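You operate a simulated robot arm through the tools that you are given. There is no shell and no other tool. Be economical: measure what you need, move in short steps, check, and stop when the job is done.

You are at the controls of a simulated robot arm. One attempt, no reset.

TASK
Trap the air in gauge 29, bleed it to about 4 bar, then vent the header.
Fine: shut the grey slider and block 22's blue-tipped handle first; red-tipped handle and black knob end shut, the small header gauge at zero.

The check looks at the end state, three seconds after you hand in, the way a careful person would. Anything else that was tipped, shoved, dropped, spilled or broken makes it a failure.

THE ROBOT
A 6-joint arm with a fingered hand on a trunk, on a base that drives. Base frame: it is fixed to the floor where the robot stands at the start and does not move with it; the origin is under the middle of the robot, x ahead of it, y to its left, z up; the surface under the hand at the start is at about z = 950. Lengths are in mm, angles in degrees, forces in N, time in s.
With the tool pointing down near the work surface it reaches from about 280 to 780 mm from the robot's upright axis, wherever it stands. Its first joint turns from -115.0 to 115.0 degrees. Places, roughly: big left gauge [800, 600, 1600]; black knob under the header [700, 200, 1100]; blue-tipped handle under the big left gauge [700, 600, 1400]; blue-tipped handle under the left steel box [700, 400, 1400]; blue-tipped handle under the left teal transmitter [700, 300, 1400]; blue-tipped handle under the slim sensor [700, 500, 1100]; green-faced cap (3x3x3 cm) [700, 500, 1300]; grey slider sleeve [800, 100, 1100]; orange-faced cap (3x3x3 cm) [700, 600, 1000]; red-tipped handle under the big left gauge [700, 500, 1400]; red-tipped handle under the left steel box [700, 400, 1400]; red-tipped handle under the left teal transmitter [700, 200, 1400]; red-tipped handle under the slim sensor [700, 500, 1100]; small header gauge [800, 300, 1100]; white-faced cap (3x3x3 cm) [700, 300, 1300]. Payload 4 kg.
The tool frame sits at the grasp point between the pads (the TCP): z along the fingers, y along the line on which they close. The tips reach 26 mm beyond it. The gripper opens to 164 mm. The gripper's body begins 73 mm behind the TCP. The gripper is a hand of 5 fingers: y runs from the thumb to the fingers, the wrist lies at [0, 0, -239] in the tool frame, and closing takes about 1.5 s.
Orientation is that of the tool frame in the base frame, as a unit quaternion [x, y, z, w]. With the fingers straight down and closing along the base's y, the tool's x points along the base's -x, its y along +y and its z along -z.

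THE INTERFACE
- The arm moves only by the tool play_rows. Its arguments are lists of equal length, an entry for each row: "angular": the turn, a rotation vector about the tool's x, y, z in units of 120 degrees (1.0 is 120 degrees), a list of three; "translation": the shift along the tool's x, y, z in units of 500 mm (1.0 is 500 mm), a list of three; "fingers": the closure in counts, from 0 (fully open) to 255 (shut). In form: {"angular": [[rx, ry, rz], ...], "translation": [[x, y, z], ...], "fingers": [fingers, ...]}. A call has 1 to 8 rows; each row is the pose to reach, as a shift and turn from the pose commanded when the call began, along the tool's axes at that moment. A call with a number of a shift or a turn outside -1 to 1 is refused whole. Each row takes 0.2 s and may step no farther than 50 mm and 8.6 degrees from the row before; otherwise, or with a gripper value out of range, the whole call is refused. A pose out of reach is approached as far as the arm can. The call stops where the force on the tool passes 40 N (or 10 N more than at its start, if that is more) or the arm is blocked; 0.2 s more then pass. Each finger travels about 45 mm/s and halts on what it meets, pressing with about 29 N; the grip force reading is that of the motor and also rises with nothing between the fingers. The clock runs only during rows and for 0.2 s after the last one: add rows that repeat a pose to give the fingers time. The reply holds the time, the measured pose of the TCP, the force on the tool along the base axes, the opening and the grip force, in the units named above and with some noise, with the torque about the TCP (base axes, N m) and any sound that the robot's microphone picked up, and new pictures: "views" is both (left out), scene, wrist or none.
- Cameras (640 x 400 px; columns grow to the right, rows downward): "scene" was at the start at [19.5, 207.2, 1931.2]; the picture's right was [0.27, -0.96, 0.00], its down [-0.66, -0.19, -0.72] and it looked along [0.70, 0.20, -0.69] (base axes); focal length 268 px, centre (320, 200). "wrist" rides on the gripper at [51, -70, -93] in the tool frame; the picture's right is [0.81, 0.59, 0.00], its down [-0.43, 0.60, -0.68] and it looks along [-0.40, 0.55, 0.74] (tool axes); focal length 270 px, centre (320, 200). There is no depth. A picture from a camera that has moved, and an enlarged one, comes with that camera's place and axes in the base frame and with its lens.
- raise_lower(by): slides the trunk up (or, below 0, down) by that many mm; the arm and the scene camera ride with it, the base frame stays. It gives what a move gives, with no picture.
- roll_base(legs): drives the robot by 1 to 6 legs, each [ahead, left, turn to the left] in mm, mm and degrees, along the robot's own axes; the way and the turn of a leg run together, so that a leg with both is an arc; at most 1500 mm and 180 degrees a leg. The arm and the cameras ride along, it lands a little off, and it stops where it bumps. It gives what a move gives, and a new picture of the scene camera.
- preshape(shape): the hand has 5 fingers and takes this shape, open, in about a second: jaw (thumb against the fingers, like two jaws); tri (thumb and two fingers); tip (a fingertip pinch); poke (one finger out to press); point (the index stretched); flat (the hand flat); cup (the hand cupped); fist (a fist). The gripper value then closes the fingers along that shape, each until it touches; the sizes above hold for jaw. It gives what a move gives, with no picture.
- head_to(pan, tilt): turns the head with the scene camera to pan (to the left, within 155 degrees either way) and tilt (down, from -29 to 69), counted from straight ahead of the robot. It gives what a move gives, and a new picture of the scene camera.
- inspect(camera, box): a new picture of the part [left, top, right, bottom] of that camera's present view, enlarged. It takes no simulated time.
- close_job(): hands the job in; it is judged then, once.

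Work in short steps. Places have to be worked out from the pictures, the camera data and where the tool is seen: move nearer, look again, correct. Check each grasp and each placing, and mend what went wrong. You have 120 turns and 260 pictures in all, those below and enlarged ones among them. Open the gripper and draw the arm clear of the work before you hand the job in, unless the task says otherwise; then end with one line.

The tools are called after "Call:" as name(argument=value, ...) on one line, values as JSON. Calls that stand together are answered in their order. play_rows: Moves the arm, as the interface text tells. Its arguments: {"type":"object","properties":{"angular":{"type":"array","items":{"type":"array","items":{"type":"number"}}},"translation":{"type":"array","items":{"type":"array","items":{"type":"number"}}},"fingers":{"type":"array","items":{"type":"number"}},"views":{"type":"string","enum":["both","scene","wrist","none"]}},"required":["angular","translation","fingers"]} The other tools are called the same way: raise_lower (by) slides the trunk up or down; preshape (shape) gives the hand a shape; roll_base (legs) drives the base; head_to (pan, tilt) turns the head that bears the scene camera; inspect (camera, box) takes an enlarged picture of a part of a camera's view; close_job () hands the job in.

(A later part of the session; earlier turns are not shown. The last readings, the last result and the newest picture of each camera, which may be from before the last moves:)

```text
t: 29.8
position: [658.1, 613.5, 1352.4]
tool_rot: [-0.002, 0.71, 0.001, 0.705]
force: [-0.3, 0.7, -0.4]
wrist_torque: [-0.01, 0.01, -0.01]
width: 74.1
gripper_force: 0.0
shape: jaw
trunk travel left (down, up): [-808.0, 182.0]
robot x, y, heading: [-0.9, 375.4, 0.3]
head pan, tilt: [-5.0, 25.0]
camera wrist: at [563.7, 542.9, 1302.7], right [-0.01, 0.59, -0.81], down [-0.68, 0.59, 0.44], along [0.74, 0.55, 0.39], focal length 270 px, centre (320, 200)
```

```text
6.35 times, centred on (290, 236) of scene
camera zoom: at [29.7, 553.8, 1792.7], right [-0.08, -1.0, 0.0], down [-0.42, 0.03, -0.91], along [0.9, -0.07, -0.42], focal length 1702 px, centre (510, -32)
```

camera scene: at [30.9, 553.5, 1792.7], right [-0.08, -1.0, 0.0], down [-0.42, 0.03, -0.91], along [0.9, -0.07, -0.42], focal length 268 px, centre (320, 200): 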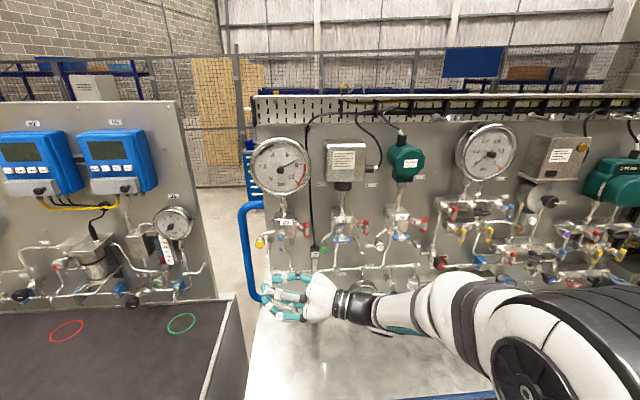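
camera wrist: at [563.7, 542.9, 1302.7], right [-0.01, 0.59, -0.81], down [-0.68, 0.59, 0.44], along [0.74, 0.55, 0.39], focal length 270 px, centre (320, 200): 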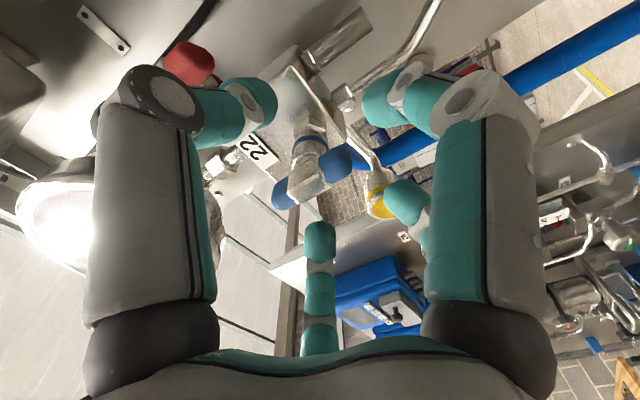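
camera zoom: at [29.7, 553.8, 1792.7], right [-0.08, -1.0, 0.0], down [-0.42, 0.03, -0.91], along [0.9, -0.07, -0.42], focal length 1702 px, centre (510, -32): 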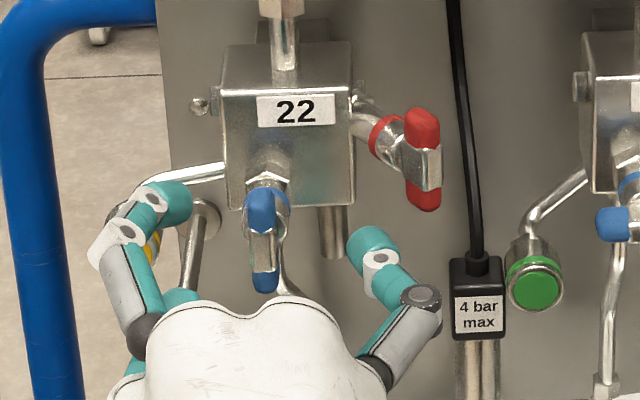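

No contact at x=658. Close the fingers on the handle.

Call:
play_rows(angular=[[0, 0, 0], [0, 0, 0], [0, 0, 0], [0, 0, 0], [0, 0, 0], [0, 0, 0], [0, 0, 0], [0, 0, 0]], translation=[[0, 0, 0], [0, 0, 0], [0, 0, 0], [0, 0, 0], [0, 0, 0], [0, 0, 0], [0, 0, 0], [0, 0, 0]], fingers=[180, 220, 255, 255, 255, 255, 255, 255], views="wrist")

Call:
inspect(camera="scene", box=[240, 205, 340, 268])

```text
t: 31.6
position: [657.2, 613.2, 1351.6]
tool_rot: [-0.003, 0.71, 0.001, 0.704]
force: [2.0, -3.3, -7.9]
wrist_torque: [0.03, 0.16, -0.01]
width: 15.2
gripper_force: 28.5
shape: jaw
trunk travel left (down, up): [-808.0, 182.0]
robot x, y, heading: [-1.3, 375.3, 0.2]
head pan, tilt: [-5.0, 25.0]
camera wrist: at [564.3, 542.3, 1301.7], right [-0.01, 0.59, -0.81], down [-0.68, 0.59, 0.44], along [0.74, 0.55, 0.39], focal length 270 px, centre (320, 200)
```

wrist: 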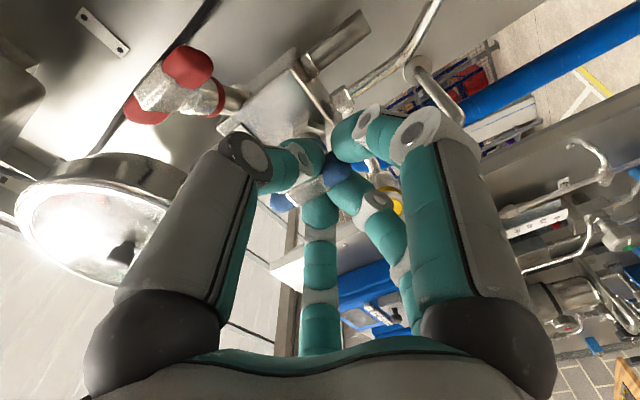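

```text
6.35 times, centred on (290, 236) of scene
camera zoom: at [30.8, 553.3, 1792.6], right [-0.08, -1.0, 0.0], down [-0.42, 0.03, -0.91], along [0.9, -0.07, -0.42], focal length 1702 px, centre (510, -32)
```

zoom: 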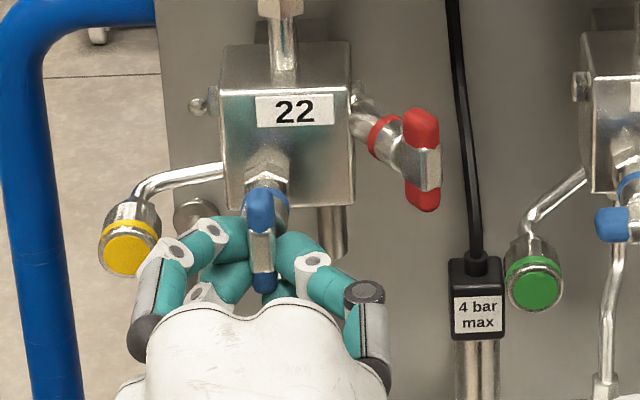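

Gripped (15 mm). Turn clockwise (+z) about the tool axis.

Call:
play_rows(angular=[[0, 0, 0.06], [0, 0, 0.12], [0, 0, 0.18], [0, 0, 0.24]], translation=[[0, 0, 0], [0, 0, 0], [0, 0, 0], [0, 0, 0]], fingers=[255, 255, 255, 255], views="none")

Call:
inspect(camera="scene", box=[240, 205, 340, 268])

```text
t: 32.6
position: [657.9, 616.6, 1353.0]
tool_rot: [0.173, 0.688, 0.178, 0.682]
force: [5.6, 3.7, -2.3]
wrist_torque: [-0.11, 0.03, 0.15]
width: 14.7
gripper_force: 29.2
shape: jaw
trunk travel left (down, up): [-808.0, 182.0]
robot x, y, heading: [-4.1, 375.2, 0.5]
head pan, tilt: [-5.0, 25.0]
```

```text
6.35 times, centred on (290, 236) of scene
camera zoom: at [30.8, 554.9, 1792.6], right [-0.08, -1.0, 0.0], down [-0.42, 0.03, -0.91], along [0.9, -0.07, -0.42], focal length 1702 px, centre (510, -32)
```

zoom: 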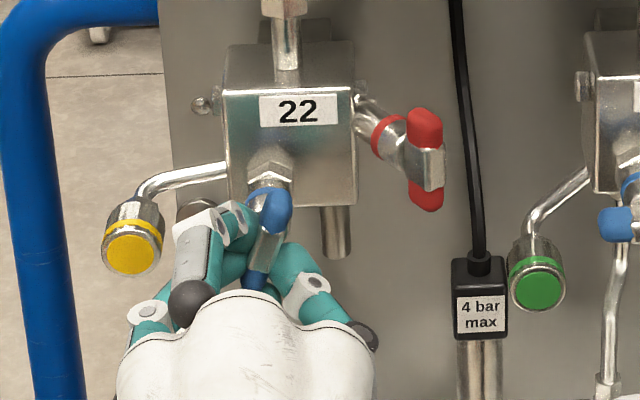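

The handle turns freely. Continue the remaining ~61°.

Call:
play_rows(angular=[[0, 0, 0.065], [0, 0, 0.13], [0, 0, 0.195], [0, 0, 0.26], [0, 0, 0.325], [0, 0, 0.39], [0, 0, 0.455], [0, 0, 0.51]], translation=[[0, 0, 0], [0, 0, 0], [0, 0, 0], [0, 0, 0], [0, 0, 0], [0, 0, 0], [0, 0, 0], [0, 0, 0]], fingers=[255, 255, 255, 255, 255, 255, 255, 255], views="none")

Call:
inspect(camera="scene", box=[240, 205, 340, 268])

```text
t: 34.4
position: [657.2, 614.1, 1352.6]
tool_rot: [0.501, 0.502, 0.5, 0.497]
force: [10.3, 4.4, 6.4]
wrist_torque: [-0.14, -0.22, 0.06]
width: 14.0
gripper_force: 28.7
shape: jaw
trunk travel left (down, up): [-808.0, 182.0]
robot x, y, heading: [-1.1, 375.2, 0.4]
head pan, tilt: [-5.0, 25.0]
```

```text
6.35 times, centred on (290, 236) of scene
camera zoom: at [31.1, 554.4, 1792.6], right [-0.08, -1.0, 0.0], down [-0.42, 0.03, -0.91], along [0.9, -0.07, -0.42], focal length 1702 px, centre (510, -32)
```

zoom: 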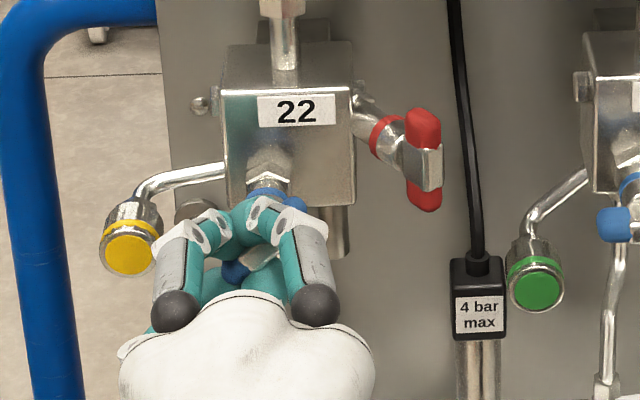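

Looks a bit short of horizontal; turn a little further and watch the torque.

Call:
play_rows(angular=[[0, 0, 0.05], [0, 0, 0.1], [0, 0, 0.13], [0, 0, 0.13]], translation=[[0, 0, 0], [0, 0, 0], [0, 0, 0], [0, 0, 0]], fingers=[255, 255, 255, 255], views="wrist")

Call:
inspect(camera="scene", box=[260, 220, 310, 251])

```text
t: 35.4
position: [658.0, 614.8, 1353.0]
tool_rot: [0.564, 0.431, 0.562, 0.425]
force: [12.0, 7.1, 8.9]
wrist_torque: [-0.15, -0.13, 0.06]
width: 13.5
gripper_force: 28.5
shape: jaw
trunk travel left (down, up): [-808.0, 182.0]
robot x, y, heading: [-1.5, 377.2, 0.2]
head pan, tilt: [-5.0, 25.0]
camera wrist: at [563.9, 681.0, 1299.0], right [0.0, 0.62, 0.78], down [-0.67, -0.58, 0.46], along [0.74, -0.53, 0.42], focal length 270 px, centre (320, 200)
```

wrist: 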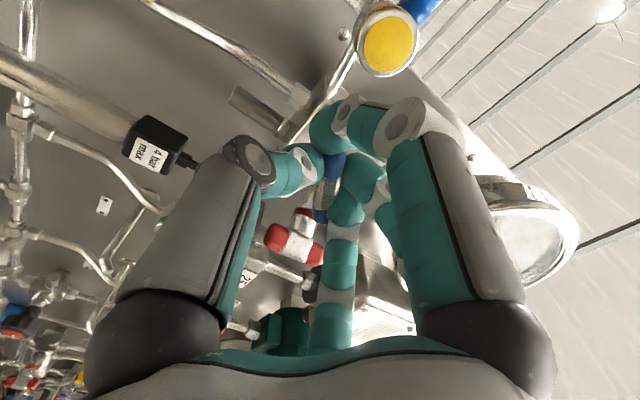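

```text
12.80 times, centred on (285, 236) of scene
camera zoom: at [31.2, 554.9, 1792.6], right [-0.08, -1.0, 0.0], down [-0.42, 0.03, -0.91], along [0.9, -0.07, -0.42], focal length 3432 px, centre (768, -254)
```

zoom: 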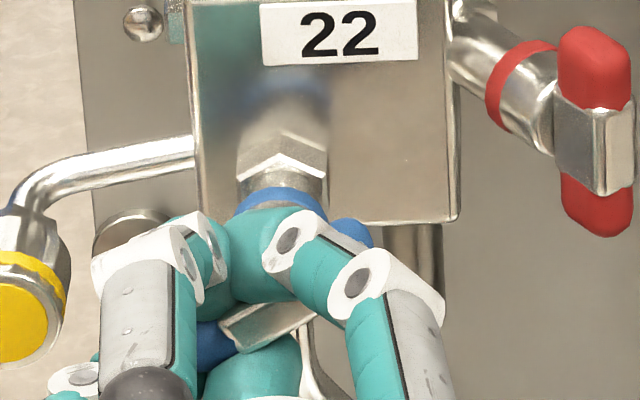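

Handle lags (~70°). Turn further 16°.

Call:
play_rows(angular=[[0, 0, 0.05], [0, 0, 0.1], [0, 0, 0.15], [0, 0, 0.2], [0, 0, 0.2]], translation=[[0, 0, 0], [0, 0, 0], [0, 0, 0], [0, 0, 0], [0, 0, 0]], fingers=[255, 255, 255, 255, 255], views="none")

Call:
inspect(camera="scene", box=[260, 220, 310, 251])

```text
t: 36.6
position: [658.6, 615.5, 1352.9]
tool_rot: [0.641, 0.305, 0.638, 0.298]
force: [17.0, 13.0, 15.0]
wrist_torque: [-0.16, -0.12, 0.16]
width: 13.5
gripper_force: 29.5
shape: jaw
trunk travel left (down, up): [-808.0, 182.0]
robot x, y, heading: [-1.7, 380.0, 0.2]
head pan, tilt: [-5.0, 25.0]
```

```text
12.80 times, centred on (285, 236) of scene
camera zoom: at [31.4, 556.3, 1792.4], right [-0.08, -1.0, 0.0], down [-0.42, 0.03, -0.91], along [0.9, -0.07, -0.42], focal length 3432 px, centre (768, -254)
```

zoom: 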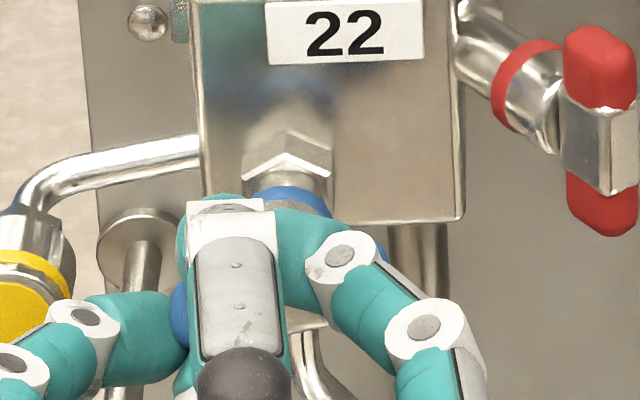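

Force has risen as against a stop. Open and back off to check.

Call:
play_rows(angular=[[0, 0, 0], [0, 0, 0], [0, 0, 0], [0, 0, 0], [0, 0, 0], [0, 0, 0]], translation=[[0, 0, 0], [0, 0, 0], [0, 0, 0], [0, 0, -0.06], [0, 0, -0.12], [0, 0, -0.2]], fingers=[150, 150, 150, 150, 150, 150], views="none")

Call:
inspect(camera="scene", box=[240, 205, 340, 268])

```text
t: 38.0
position: [555.3, 611.8, 1355.1]
tool_rot: [0.64, 0.304, 0.638, 0.3]
force: [-0.8, 0.7, 0.3]
wrist_torque: [-0.03, 0.02, 0.02]
width: 67.3
gripper_force: 0.1
shape: jaw
trunk travel left (down, up): [-808.0, 182.0]
robot x, y, heading: [-2.6, 376.2, 0.0]
head pan, tilt: [-5.0, 25.0]
```

```text
6.35 times, centred on (290, 236) of scene
camera zoom: at [27.4, 553.0, 1792.8], right [-0.08, -1.0, 0.0], down [-0.42, 0.03, -0.91], along [0.9, -0.07, -0.42], focal length 1702 px, centre (510, -32)
```

zoom: 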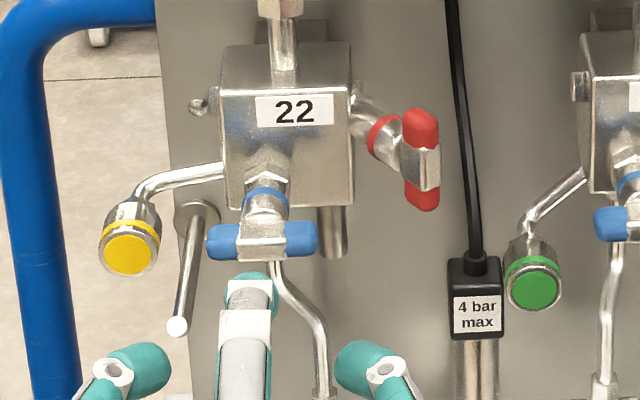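

Blue 22 is shut (horizontal). Now look toward the slider and header.

Call:
head_to(pan=-28, tilt=35)

```text
t: 38.9
position: [556.4, 611.3, 1354.4]
tool_rot: [0.641, 0.305, 0.638, 0.299]
force: [-0.3, -0.5, 0.6]
wrist_torque: [0.0, -0.02, 0.0]
width: 67.5
gripper_force: 0.1
shape: jaw
trunk travel left (down, up): [-808.0, 182.0]
robot x, y, heading: [-2.6, 378.2, 0.5]
head pan, tilt: [-28.0, 35.0]
camera scene: at [15.5, 520.3, 1776.9], right [-0.46, -0.89, 0.0], down [-0.51, 0.27, -0.82], along [0.73, -0.38, -0.57], focal length 268 px, centre (320, 200)
```

scene: 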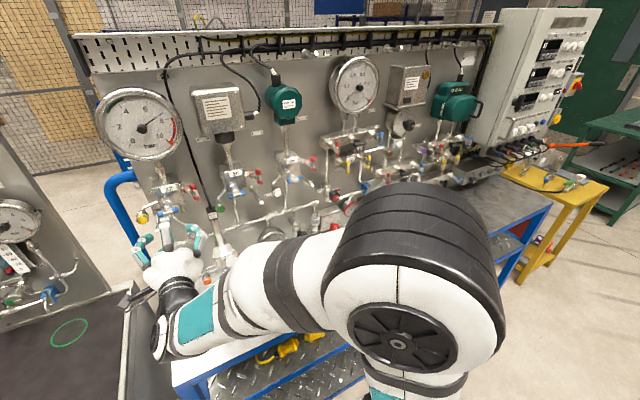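

Roll the hand back to upright and then drive right toward the slider.

Call:
play_rows(angular=[[0, 0, -0.07], [0, 0, -0.14], [0, 0, -0.21], [0, 0, -0.28], [0, 0, -0.35], [0, 0, -0.42], [0, 0, -0.49], [0, 0, -0.56]], translation=[[0, 0, -0.01], [0, 0, -0.02], [0, 0, -0.03], [0, 0, -0.04], [0, 0, -0.05], [0, 0, -0.05], [0, 0, -0.05], [0, 0, -0.05]], fingers=[150, 150, 150, 150, 150, 150, 150, 150], views="none")

Call:
play_rows(angular=[[0, 0, -0.07], [0, 0, -0.14], [0, 0, -0.21], [0, 0, -0.28], [0, 0, -0.35], [0, 0, -0.42], [0, 0, -0.49], [0, 0, -0.518]], translation=[[0, 0, 0], [0, 0, 0], [0, 0, 0], [0, 0, 0], [0, 0, 0], [0, 0, 0], [0, 0, 0], [0, 0, 0]], fingers=[150, 150, 150, 150, 150, 150, 150, 150], views="none")

Call:
roll_base(legs=[[0, -440, 0]])

```text
t: 40.7
position: [532.8, 611.7, 1354.6]
tool_rot: [0.364, 0.609, 0.366, 0.603]
force: [0.1, -0.1, -0.1]
wrist_torque: [0.01, -0.01, -0.04]
width: 67.3
gripper_force: 0.1
shape: jaw
trunk travel left (down, up): [-808.0, 182.0]
robot x, y, heading: [-3.2, 381.4, 0.1]
head pan, tilt: [-28.0, 35.0]
```

```text
t: 42.5
position: [533.2, 612.7, 1353.8]
tool_rot: [-0.002, 0.71, 0.002, 0.705]
force: [-1.2, 0.6, -0.5]
wrist_torque: [0.0, 0.01, -0.01]
width: 67.3
gripper_force: 0.1
shape: jaw
trunk travel left (down, up): [-808.0, 182.0]
robot x, y, heading: [0.4, 378.3, 0.3]
head pan, tilt: [-28.0, 35.0]
```

```text
t: 45.2
position: [534.3, 169.4, 1354.7]
tool_rot: [0.001, 0.709, 0.001, 0.705]
force: [-0.4, 0.7, -0.9]
wrist_torque: [0.01, 0.0, 0.03]
width: 67.3
gripper_force: 0.3
shape: jaw
trunk travel left (down, up): [-808.0, 182.0]
robot x, y, heading: [1.0, -64.2, 0.0]
head pan, tilt: [-28.0, 35.0]
camera scene: at [17.6, 80.3, 1777.0], right [-0.47, -0.88, 0.0], down [-0.51, 0.27, -0.82], along [0.72, -0.38, -0.57], focal length 268 px, centre (320, 200)
```

scene: 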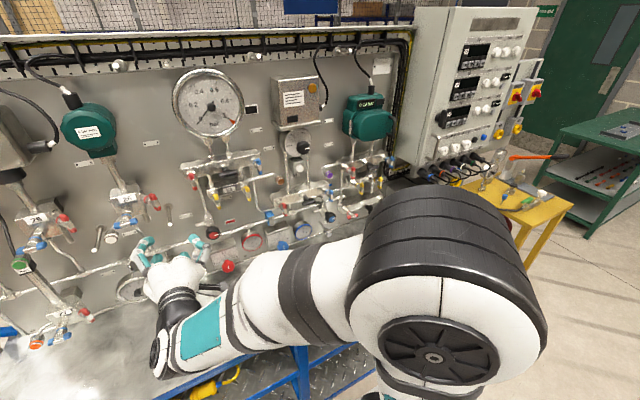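

Call:
raise_lower(by=-230)

Call:
head_to(pan=0, tilt=30)

Call:
inspect(camera="scene", box=[210, 190, 370, 290])

```text
t: 47.6
position: [534.5, 171.3, 1124.2]
tool_rot: [0.001, 0.71, 0.0, 0.704]
force: [0.7, -0.4, 0.6]
wrist_torque: [0.03, -0.04, 0.04]
width: 66.9
gripper_force: 0.0
shape: jaw
trunk travel left (down, up): [-578.0, 412.0]
robot x, y, heading: [2.5, -61.3, -0.0]
head pan, tilt: [-28.0, 35.0]
```

```text
t: 48.5
position: [534.0, 171.4, 1124.1]
tool_rot: [0.0, 0.71, 0.001, 0.705]
force: [0.0, 0.0, 0.9]
wrist_torque: [-0.03, 0.01, 0.01]
width: 67.6
gripper_force: 0.0
shape: jaw
trunk travel left (down, up): [-578.0, 412.0]
robot x, y, heading: [1.9, -61.8, 0.0]
head pan, tilt: [0.0, 30.0]
camera scene: at [30.2, 122.6, 1554.7], right [0.0, -1.0, 0.0], down [-0.5, 0.0, -0.87], along [0.87, 0.0, -0.5], focal length 268 px, centre (320, 200)
```

scene: 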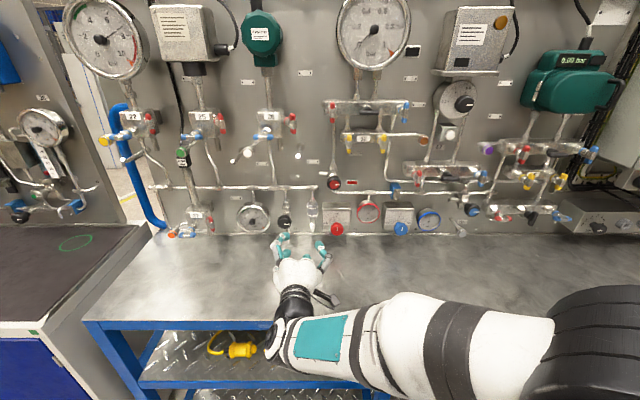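

```text
4.00 times, centred on (290, 240) of scene
camera zoom: at [30.2, 122.6, 1554.7], right [0.0, -1.0, 0.0], down [-0.5, 0.0, -0.87], along [0.87, 0.0, -0.5], focal length 1073 px, centre (440, 40)
```

zoom: 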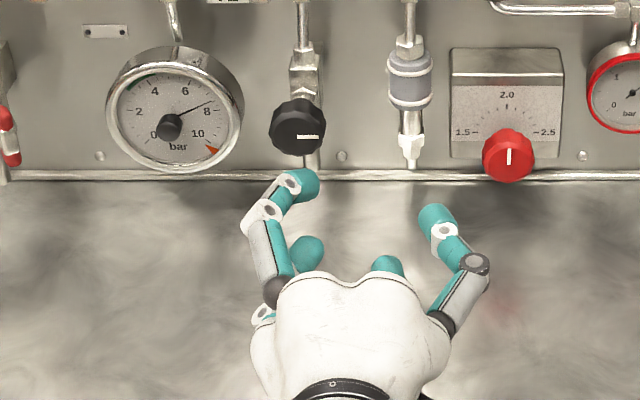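

Call:
inspect(camera="scene", box=[290, 190, 340, 236])

```text
8.70 times, centred on (315, 213) of scene
camera zoom: at [30.2, 122.6, 1554.7], right [0.0, -1.0, 0.0], down [-0.5, 0.0, -0.87], along [0.87, 0.0, -0.5], focal length 2332 px, centre (364, 87)
```

zoom: 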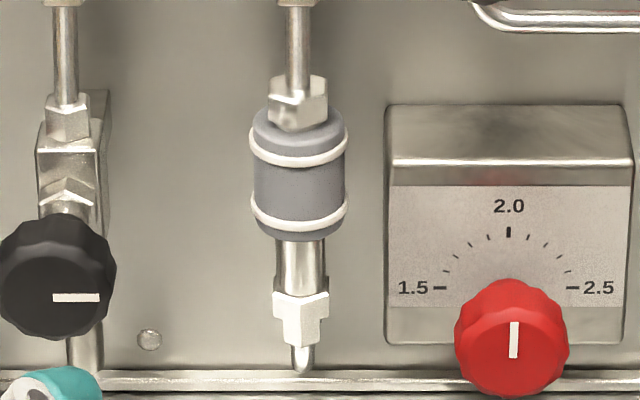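

Slider sleeve up at ≈(762,147), z 1076–1122; space beside it is tight (box right). I'll close the hand, roll it 90° and use the closed tip bundle to push the sleeve's upper rim down.

Call:
play_rows(angular=[[0, 0, 0.07], [0, 0, 0.14], [0, 0, 0.21], [0, 0, 0.28], [0, 0, 0.35], [0, 0, 0.42], [0, 0, 0.49], [0, 0, 0.56]], translation=[[-0.01, -0.01, 0], [-0.02, -0.02, 0], [-0.03, -0.03, 0], [-0.04, -0.04, 0], [-0.05, -0.048, 0], [-0.056, -0.048, 0], [-0.056, -0.048, 0], [-0.056, -0.048, 0]], fingers=[255, 255, 255, 255, 255, 255, 255, 255], views="none")

Call:
play_rows(angular=[[0, 0, 0.07], [0, 0, 0.14], [0, 0, 0.19], [0, 0, 0.19], [0, 0, 0.19], [0, 0, 0.19]], translation=[[0, 0, 0.04], [0, 0, 0.1], [0, 0, 0.16], [0, 0, 0.22], [0, 0, 0.28], [0, 0, 0.28]], fingers=[255, 255, 255, 255, 255, 255], views="wrist")

Call:
inspect(camera="scene", box=[260, 180, 370, 249])

```text
t: 50.3
position: [535.8, 147.9, 1151.2]
tool_rot: [0.394, 0.59, 0.392, 0.587]
force: [0.5, 0.2, 0.2]
wrist_torque: [-0.02, 0.03, -0.02]
width: 0.1
gripper_force: 28.7
shape: jaw
trunk travel left (down, up): [-578.0, 412.0]
robot x, y, heading: [-2.1, -61.9, -0.0]
head pan, tilt: [0.0, 30.0]
```

```text
t: 51.7
position: [672.5, 146.1, 1152.4]
tool_rot: [0.502, 0.501, 0.499, 0.498]
force: [0.0, 0.7, 0.6]
wrist_torque: [-0.02, 0.02, 0.02]
width: 0.0
gripper_force: 29.0
shape: jaw
trunk travel left (down, up): [-578.0, 412.0]
robot x, y, heading: [-1.8, -62.7, 0.3]
head pan, tilt: [0.0, 30.0]
camera wrist: at [578.5, 197.0, 1082.5], right [0.0, 0.81, 0.59], down [-0.67, -0.43, 0.6], along [0.74, -0.4, 0.54], focal length 270 px, centre (320, 200)
```

wrist: 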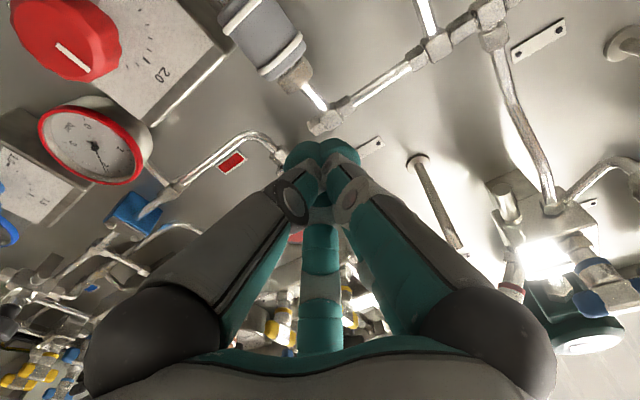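

```text
5.80 times, centred on (315, 214) of scene
camera zoom: at [30.2, 122.6, 1554.7], right [0.0, -1.0, 0.0], down [-0.5, 0.0, -0.87], along [0.87, 0.0, -0.5], focal length 1554 px, centre (349, 116)
```

zoom: 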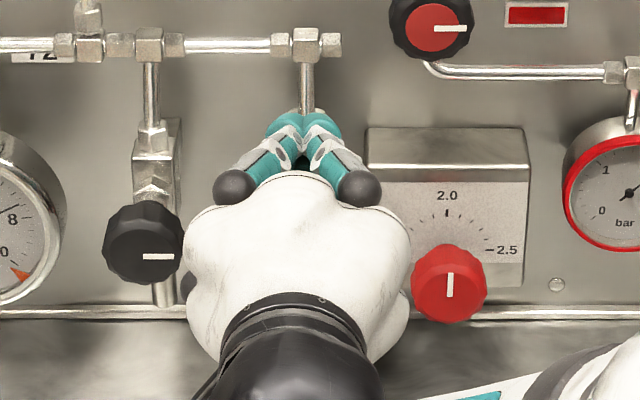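

Advance carefully 45 mm.

Call:
play_rows(angular=[[0, 0, 0], [0, 0, 0], [0, 0, 0], [0, 0, 0]], translation=[[0, 0, 0.03], [0, 0, 0.06], [0, 0, 0.08], [0, 0, 0.09]], fingers=[255, 255, 255, 255], views="wrist")

Call:
inspect(camera="scene", box=[260, 180, 370, 249])

```text
t: 52.7
position: [719.5, 147.1, 1150.9]
tool_rot: [0.502, 0.502, 0.499, 0.497]
force: [0.5, -0.8, -0.4]
wrist_torque: [0.02, 0.02, 0.01]
width: 0.1
gripper_force: 29.2
shape: jaw
trunk travel left (down, up): [-578.0, 412.0]
robot x, y, heading: [-0.5, -64.2, -0.1]
head pan, tilt: [0.0, 30.0]
camera wrist: at [625.8, 196.8, 1081.9], right [0.0, 0.81, 0.59], down [-0.67, -0.43, 0.6], along [0.74, -0.4, 0.54], focal length 270 px, centre (320, 200)
```

wrist: 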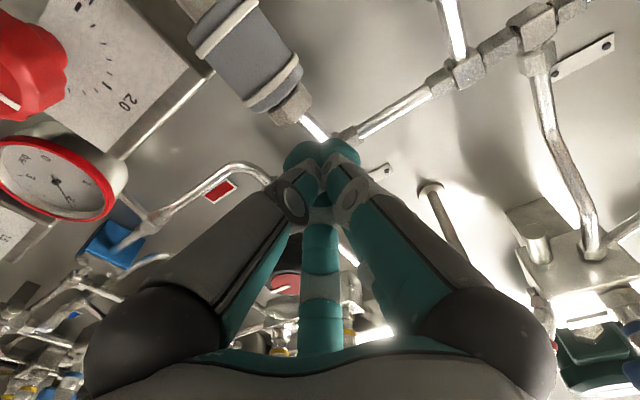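

```text
5.80 times, centred on (315, 214) of scene
camera zoom: at [30.4, 122.7, 1554.7], right [0.0, -1.0, 0.0], down [-0.5, 0.0, -0.87], along [0.87, 0.0, -0.5], focal length 1554 px, centre (349, 116)
```

zoom: 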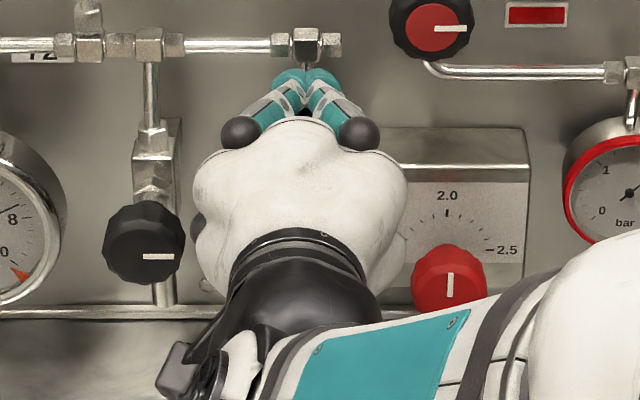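

Sleeve confirmed at ≈(770,147,1090). Advance ~18 mm more, then lower toward the rim.

Call:
play_rows(angular=[[0, 0, 0], [0, 0, 0], [0, 0, 0]], translation=[[0, 0, 0.012], [0, 0, 0.024], [0, 0, 0.036]], fingers=[255, 255, 255], views="none")

Call:
play_rows(angular=[[0, 0, 0], [0, 0, 0], [0, 0, 0], [0, 0, 0]], translation=[[0, -0.008, 0], [0, -0.016, 0], [0, -0.024, 0], [0, -0.03, 0]], fingers=[255, 255, 255, 255], views="wrist")

Call:
inspect(camera="scene", box=[260, 180, 370, 249])

```text
t: 53.5
position: [738.2, 145.9, 1150.1]
tool_rot: [0.502, 0.501, 0.498, 0.498]
force: [-0.2, 0.6, -0.1]
wrist_torque: [-0.02, 0.01, 0.01]
width: 0.1
gripper_force: 29.3
shape: jaw
trunk travel left (down, up): [-578.0, 412.0]
robot x, y, heading: [2.0, -62.9, -0.1]
head pan, tilt: [0.0, 30.0]
```

```text
t: 54.5
position: [737.8, 147.7, 1134.3]
tool_rot: [0.503, 0.501, 0.499, 0.497]
force: [-0.6, -0.1, -0.1]
wrist_torque: [-0.01, 0.03, 0.02]
width: 0.0
gripper_force: 29.1
shape: jaw
trunk travel left (down, up): [-578.0, 412.0]
robot x, y, heading: [-1.4, -62.5, 0.2]
head pan, tilt: [0.0, 30.0]
camera wrist: at [643.1, 197.3, 1066.0], right [0.0, 0.81, 0.59], down [-0.67, -0.43, 0.6], along [0.74, -0.4, 0.54], focal length 270 px, centre (320, 200)
```

wrist: 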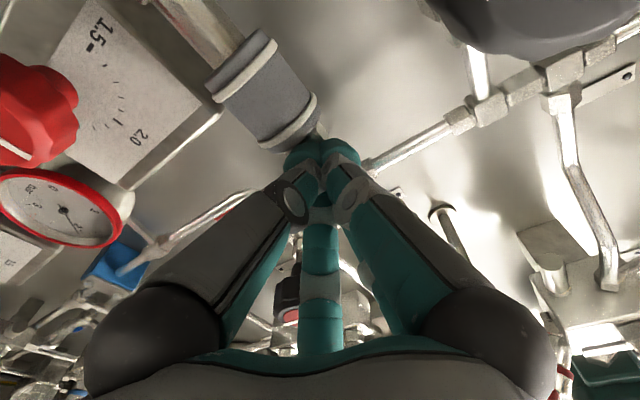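

```text
5.80 times, centred on (315, 214) of scene
camera zoom: at [30.3, 122.7, 1554.7], right [0.0, -1.0, 0.0], down [-0.5, 0.0, -0.87], along [0.87, 0.0, -0.5], focal length 1554 px, centre (349, 116)
```

zoom: 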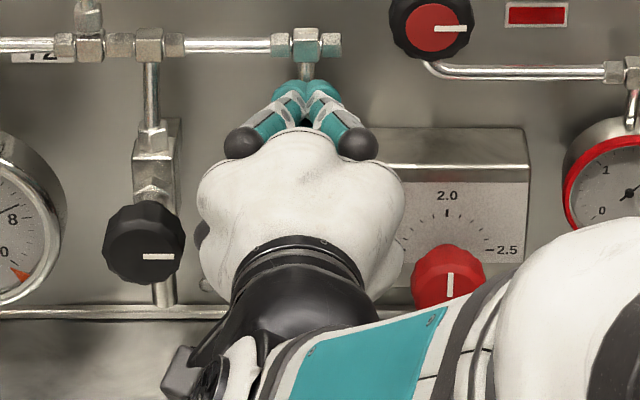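

Keep lowering in small steps.

Call:
play_rows(angular=[[0, 0, 0], [0, 0, 0], [0, 0, 0], [0, 0, 0], [0, 0, 0]], translation=[[0, -0.008, 0], [0, -0.016, 0], [0, -0.024, 0], [0, -0.032, 0], [0, -0.04, 0]], fingers=[255, 255, 255, 255, 255], views="wrist")

```text
t: 55.7
position: [737.1, 147.2, 1115.7]
tool_rot: [0.503, 0.501, 0.499, 0.498]
force: [-2.0, -0.4, 1.8]
wrist_torque: [0.02, -0.03, 0.03]
width: 0.0
gripper_force: 29.8
shape: jaw
trunk travel left (down, up): [-578.0, 412.0]
robot x, y, heading: [0.7, -62.5, 0.2]
head pan, tilt: [0.0, 30.0]
camera wrist: at [643.0, 197.9, 1046.1], right [0.0, 0.81, 0.59], down [-0.67, -0.43, 0.6], along [0.74, -0.4, 0.54], focal length 270 px, centre (320, 200)
```

wrist: 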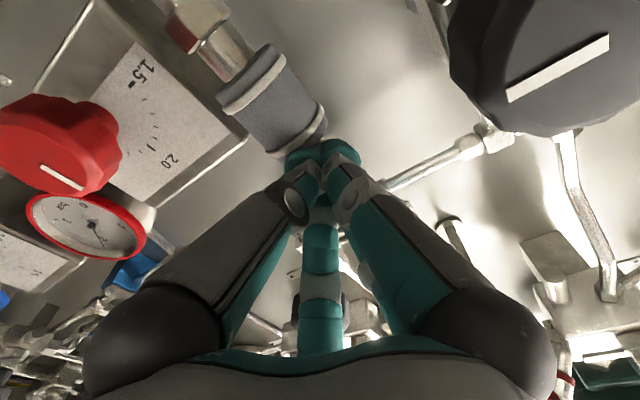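

Call:
play_rows(angular=[[0, 0, 0], [0, 0, 0], [0, 0, 0], [0, 0, 0]], translation=[[0, -0.008, 0], [0, -0.016, 0], [0, -0.024, 0], [0, -0.024, 0]], fingers=[255, 255, 255, 255], views="wrist")

Call:
inspect(camera="scene", box=[260, 180, 370, 249])

```text
t: 56.7
position: [737.5, 147.6, 1104.0]
tool_rot: [0.503, 0.5, 0.499, 0.498]
force: [-1.5, 1.1, 2.4]
wrist_torque: [0.04, 0.0, 0.01]
width: 0.0
gripper_force: 29.0
shape: jaw
trunk travel left (down, up): [-578.0, 412.0]
robot x, y, heading: [1.0, -63.0, 0.1]
head pan, tilt: [0.0, 30.0]
camera wrist: at [643.3, 197.6, 1035.0], right [0.0, 0.81, 0.59], down [-0.67, -0.43, 0.6], along [0.74, -0.4, 0.54], focal length 270 px, centre (320, 200)
```

wrist: 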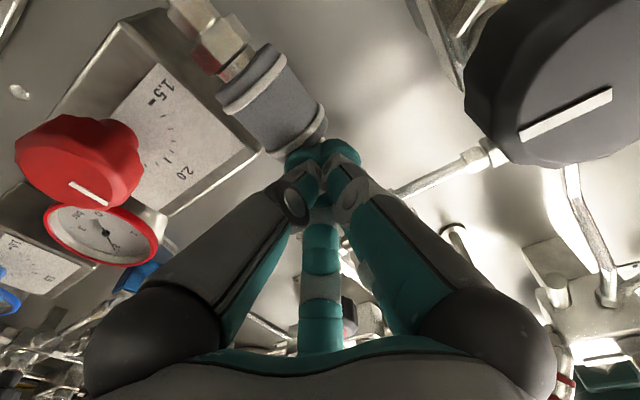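

```text
5.80 times, centred on (315, 214) of scene
camera zoom: at [29.8, 122.7, 1554.7], right [0.0, -1.0, 0.0], down [-0.5, 0.0, -0.87], along [0.87, 0.0, -0.5], focal length 1554 px, centre (349, 116)
```

zoom: 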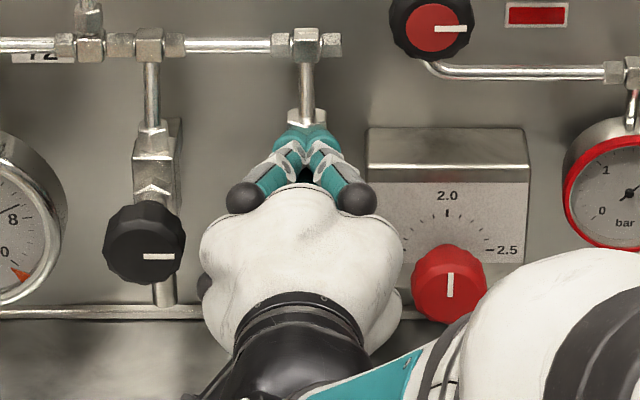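

The sleeve is following the hand down. Continue until a stop is felt.

Call:
play_rows(angular=[[0, 0, 0], [0, 0, 0], [0, 0, 0], [0, 0, 0], [0, 0, 0]], translation=[[0, -0.006, 0], [0, -0.012, 0], [0, -0.018, 0], [0, -0.024, 0], [0, -0.024, 0]], fingers=[255, 255, 255, 255, 255], views="wrist")

```text
t: 57.9
position: [735.9, 147.3, 1096.6]
tool_rot: [0.501, 0.5, 0.501, 0.498]
force: [0.0, 1.1, 24.9]
wrist_torque: [0.0, -0.45, 0.02]
width: 0.0
gripper_force: 28.9
shape: jaw
trunk travel left (down, up): [-578.0, 412.0]
robot x, y, heading: [-4.0, -61.8, -0.0]
head pan, tilt: [0.0, 30.0]
camera wrist: at [642.1, 197.5, 1025.8], right [0.0, 0.81, 0.59], down [-0.68, -0.43, 0.59], along [0.74, -0.4, 0.55], focal length 270 px, centre (320, 200)
```

wrist: 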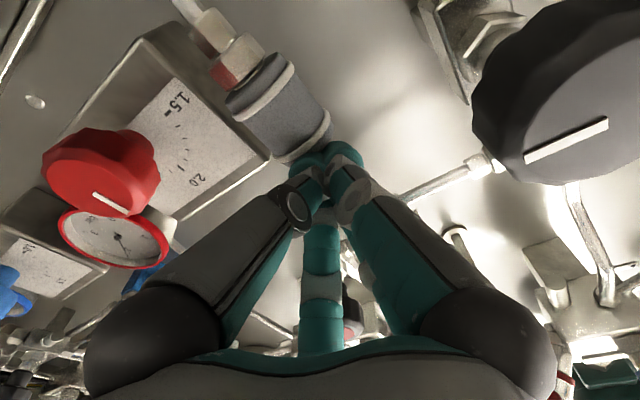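

Stop reached with 25 N. Lift off, back out and check.

Call:
play_rows(angular=[[0, 0, 0], [0, 0, 0], [0, 0, 0], [0, 0, 0], [0, 0, 0], [0, 0, 0]], translation=[[0, 0.02, 0], [0, 0.05, -0.02], [0, 0.06, -0.1], [0, 0.06, -0.18], [0, 0.06, -0.26], [0, 0.06, -0.34]], fingers=[255, 255, 255, 255, 255, 255], views="none")

Call:
inspect(camera="scene", box=[220, 180, 340, 255])

```text
t: 59.3
position: [565.7, 145.9, 1122.9]
tool_rot: [0.502, 0.502, 0.498, 0.498]
force: [-0.1, -0.2, -1.2]
wrist_torque: [0.01, 0.02, 0.02]
width: 0.0
gripper_force: 28.8
shape: jaw
trunk travel left (down, up): [-578.0, 412.0]
robot x, y, heading: [0.4, -60.8, 0.1]
head pan, tilt: [0.0, 30.0]
```

```text
5.33 times, centred on (280, 218) of scene
camera zoom: at [29.6, 122.4, 1554.7], right [0.0, -1.0, 0.0], down [-0.5, 0.0, -0.87], along [0.87, 0.0, -0.5], focal length 1430 px, centre (533, 107)
```

zoom: 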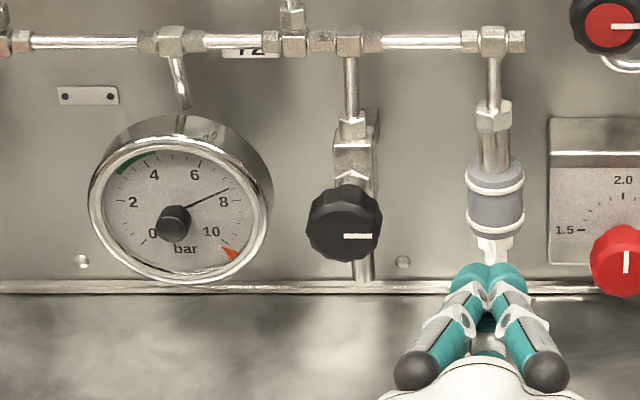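

Slider is shut, header still ~7.4 bar. Now go to the red handle of block 22: raise, drive left, roll hand back.

Call:
raise_lower(by=262)

Call:
play_rows(angular=[[0, 0, -0.07], [0, 0, -0.14], [0, 0, -0.21], [0, 0, -0.28], [0, 0, -0.35], [0, 0, -0.42], [0, 0, -0.49], [0, 0, -0.56]], translation=[[0, 0, -0.01], [0, 0, -0.02], [0, 0, -0.03], [0, 0, -0.04], [0, 0, -0.05], [0, 0, -0.05], [0, 0, -0.05], [0, 0, -0.05]], fingers=[140, 140, 140, 140, 140, 140, 140, 140], views="none")

Call:
play_rows(angular=[[0, 0, -0.07], [0, 0, -0.14], [0, 0, -0.19]], translation=[[0, 0, 0], [0, 0, 0], [0, 0, 0]], fingers=[140, 140, 140], views="none")

Call:
roll_base(legs=[[0, 362, 0]])

```text
t: 62.0
position: [566.4, 146.1, 1386.6]
tool_rot: [0.503, 0.5, 0.499, 0.498]
force: [0.6, 0.1, 0.5]
wrist_torque: [0.01, 0.04, 0.01]
width: 0.0
gripper_force: 29.2
shape: jaw
trunk travel left (down, up): [-840.0, 150.0]
robot x, y, heading: [-0.5, -64.9, 0.0]
head pan, tilt: [0.0, 30.0]
```

```text
t: 63.8
position: [542.0, 146.1, 1385.5]
tool_rot: [0.141, 0.695, 0.139, 0.691]
force: [-0.1, 0.2, 0.4]
wrist_torque: [-0.03, -0.01, 0.02]
width: 73.9
gripper_force: 0.0
shape: jaw
trunk travel left (down, up): [-840.0, 150.0]
robot x, y, heading: [-2.9, -62.9, -0.0]
head pan, tilt: [0.0, 30.0]
```

```text
t: 64.6
position: [541.5, 146.9, 1385.5]
tool_rot: [0.0, 0.71, 0.0, 0.705]
force: [-0.6, 1.0, 0.6]
wrist_torque: [0.02, 0.0, 0.0]
width: 73.5
gripper_force: 0.0
shape: jaw
trunk travel left (down, up): [-840.0, 150.0]
robot x, y, heading: [3.5, -62.8, 0.3]
head pan, tilt: [0.0, 30.0]
```

```text
t: 66.9
position: [543.5, 508.0, 1385.6]
tool_rot: [0.002, 0.71, -0.001, 0.705]
force: [0.1, -0.1, -0.5]
wrist_torque: [0.0, 0.01, -0.04]
width: 73.5
gripper_force: 0.0
shape: jaw
trunk travel left (down, up): [-840.0, 150.0]
robot x, y, heading: [2.1, 305.8, 0.1]
head pan, tilt: [0.0, 30.0]
camera scene: at [32.0, 487.1, 1816.6], right [0.0, -1.0, 0.0], down [-0.5, 0.0, -0.87], along [0.87, 0.0, -0.5], focal length 268 px, centre (320, 200)
```

scene: 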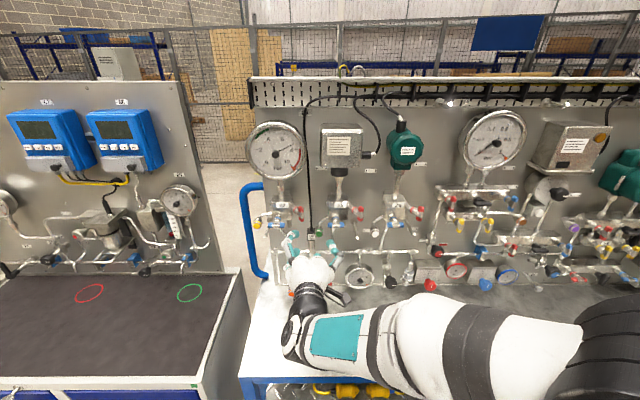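

Yaw the hand 25° left and move to a pre-grasp in front of the red handle (≈(693,538,1385)).

Call:
play_rows(angular=[[-0.055, 0, 0], [-0.11, 0, 0], [-0.16, 0, 0], [-0.208, 0, 0]], translation=[[0, 0, 0.03], [0, -0.003, 0.07], [0, -0.006, 0.11], [0, -0.008, 0.15]], fingers=[140, 140, 140, 140], views="wrist")

Call:
inspect(camera="scene", box=[240, 190, 340, 252])

```text
t: 67.9
position: [620.3, 500.5, 1383.2]
tool_rot: [-0.15, 0.693, 0.153, 0.688]
force: [0.0, 0.2, 0.5]
wrist_torque: [-0.03, 0.0, 0.03]
width: 73.7
gripper_force: 0.0
shape: jaw
trunk travel left (down, up): [-840.0, 150.0]
robot x, y, heading: [0.3, 299.8, -0.2]
head pan, tilt: [0.0, 30.0]
camera wrist: at [563.1, 399.0, 1332.7], right [-0.25, 0.54, -0.81], down [-0.86, 0.26, 0.44], along [0.44, 0.8, 0.4], focal length 270 px, centre (320, 200)
```

wrist: 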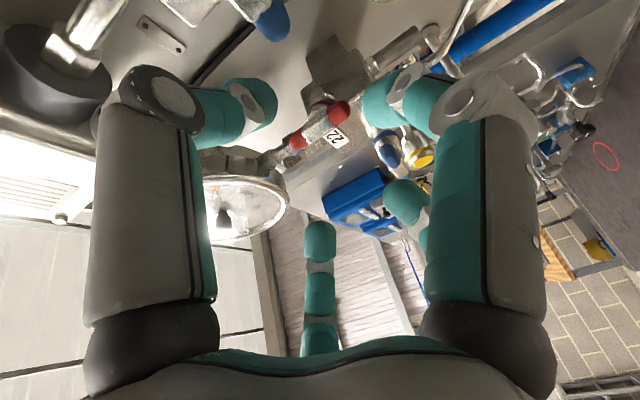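

```text
6.40 times, centred on (290, 221) of scene
camera zoom: at [33.5, 485.7, 1816.7], right [0.0, -1.0, 0.0], down [-0.5, 0.0, -0.87], along [0.87, 0.0, -0.5], focal length 1716 px, centre (512, 66)
```

zoom: 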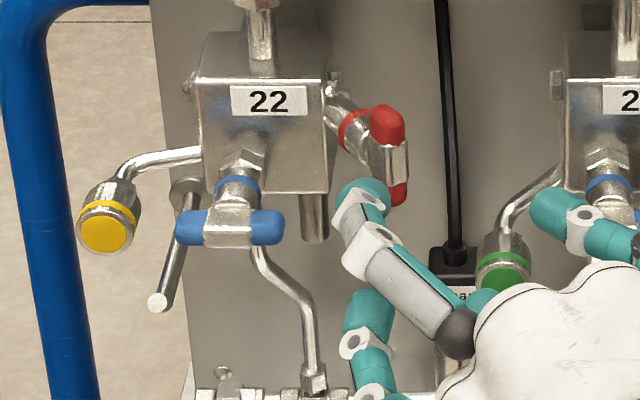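

Handle re-measured at (690,538,1382). Narrow to ~50 mm and advance 50 mm first.

Call:
play_rows(angular=[[0, 0, 0], [0, 0, 0], [0, 0, 0], [0, 0, 0], [0, 0, 0]], translation=[[0, 0.01, 0], [0, 0.01, 0.02], [0, 0.01, 0.05], [0, 0.01, 0.075], [0, 0.01, 0.09]], fingers=[165, 165, 165, 165, 165], views="wrist")

Call:
inspect(camera="scene", box=[240, 190, 340, 252])

```text
t: 69.1
position: [657.5, 524.9, 1384.7]
tool_rot: [-0.149, 0.693, 0.151, 0.689]
force: [-1.2, -0.6, 0.1]
wrist_torque: [0.02, -0.03, 0.01]
width: 58.4
gripper_force: 0.1
shape: jaw
trunk travel left (down, up): [-840.0, 150.0]
robot x, y, heading: [-1.9, 300.3, -0.6]
head pan, tilt: [0.0, 30.0]
camera wrist: at [600.2, 422.8, 1333.0], right [-0.25, 0.54, -0.81], down [-0.86, 0.26, 0.44], along [0.44, 0.8, 0.4], focal length 270 px, centre (320, 200)
```

wrist: 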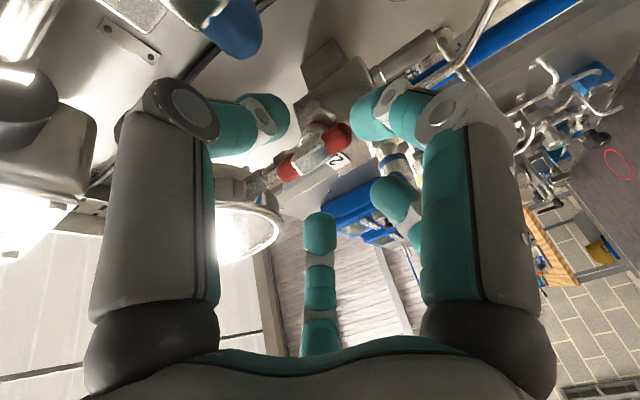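

```text
6.40 times, centred on (290, 221) of scene
camera zoom: at [32.4, 486.1, 1816.7], right [0.0, -1.0, 0.0], down [-0.5, 0.0, -0.87], along [0.87, 0.0, -0.5], focal length 1716 px, centre (512, 66)
```

zoom: 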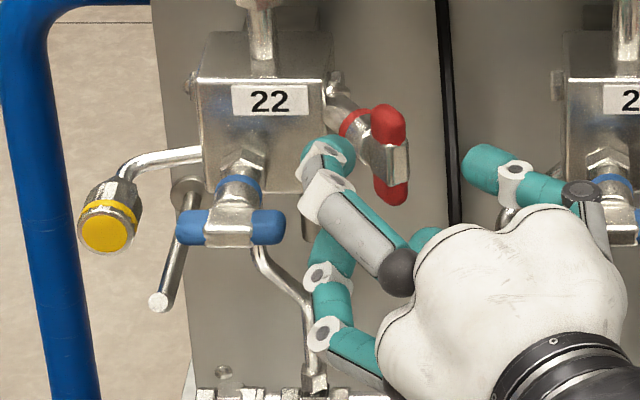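

Advance the last ~22 mm with opening ~45 mm.

Call:
play_rows(angular=[[0, 0, 0], [0, 0, 0], [0, 0, 0], [0, 0, 0]], translation=[[0, -0.002, 0], [0, -0.003, 0.015], [0, -0.003, 0.03], [0, -0.003, 0.044]], fingers=[180, 180, 180, 180], views="wrist")

Call:
inspect(camera="scene", box=[240, 190, 340, 252])

```text
t: 70.1
position: [679.3, 532.9, 1384.6]
tool_rot: [-0.15, 0.692, 0.151, 0.69]
force: [1.3, -0.8, 0.1]
wrist_torque: [0.0, 0.07, -0.01]
width: 48.9
gripper_force: 0.0
shape: jaw
trunk travel left (down, up): [-840.0, 150.0]
robot x, y, heading: [2.1, 300.4, -0.2]
head pan, tilt: [0.0, 30.0]
camera wrist: at [621.8, 430.5, 1333.3], right [-0.25, 0.54, -0.81], down [-0.86, 0.26, 0.44], along [0.44, 0.8, 0.4], focal length 270 px, centre (320, 200)
```

wrist: 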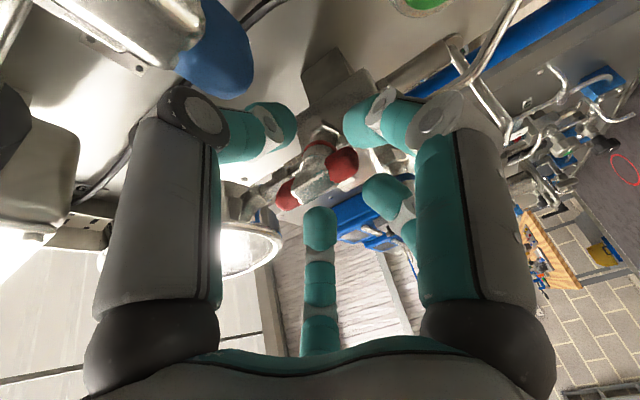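

```text
6.40 times, centred on (290, 221) of scene
camera zoom: at [33.0, 486.1, 1816.7], right [0.0, -1.0, 0.0], down [-0.5, 0.0, -0.87], along [0.87, 0.0, -0.5], focal length 1716 px, centre (512, 66)
```

zoom: 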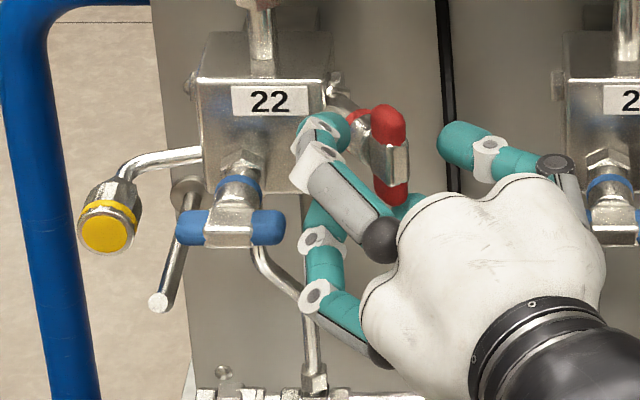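

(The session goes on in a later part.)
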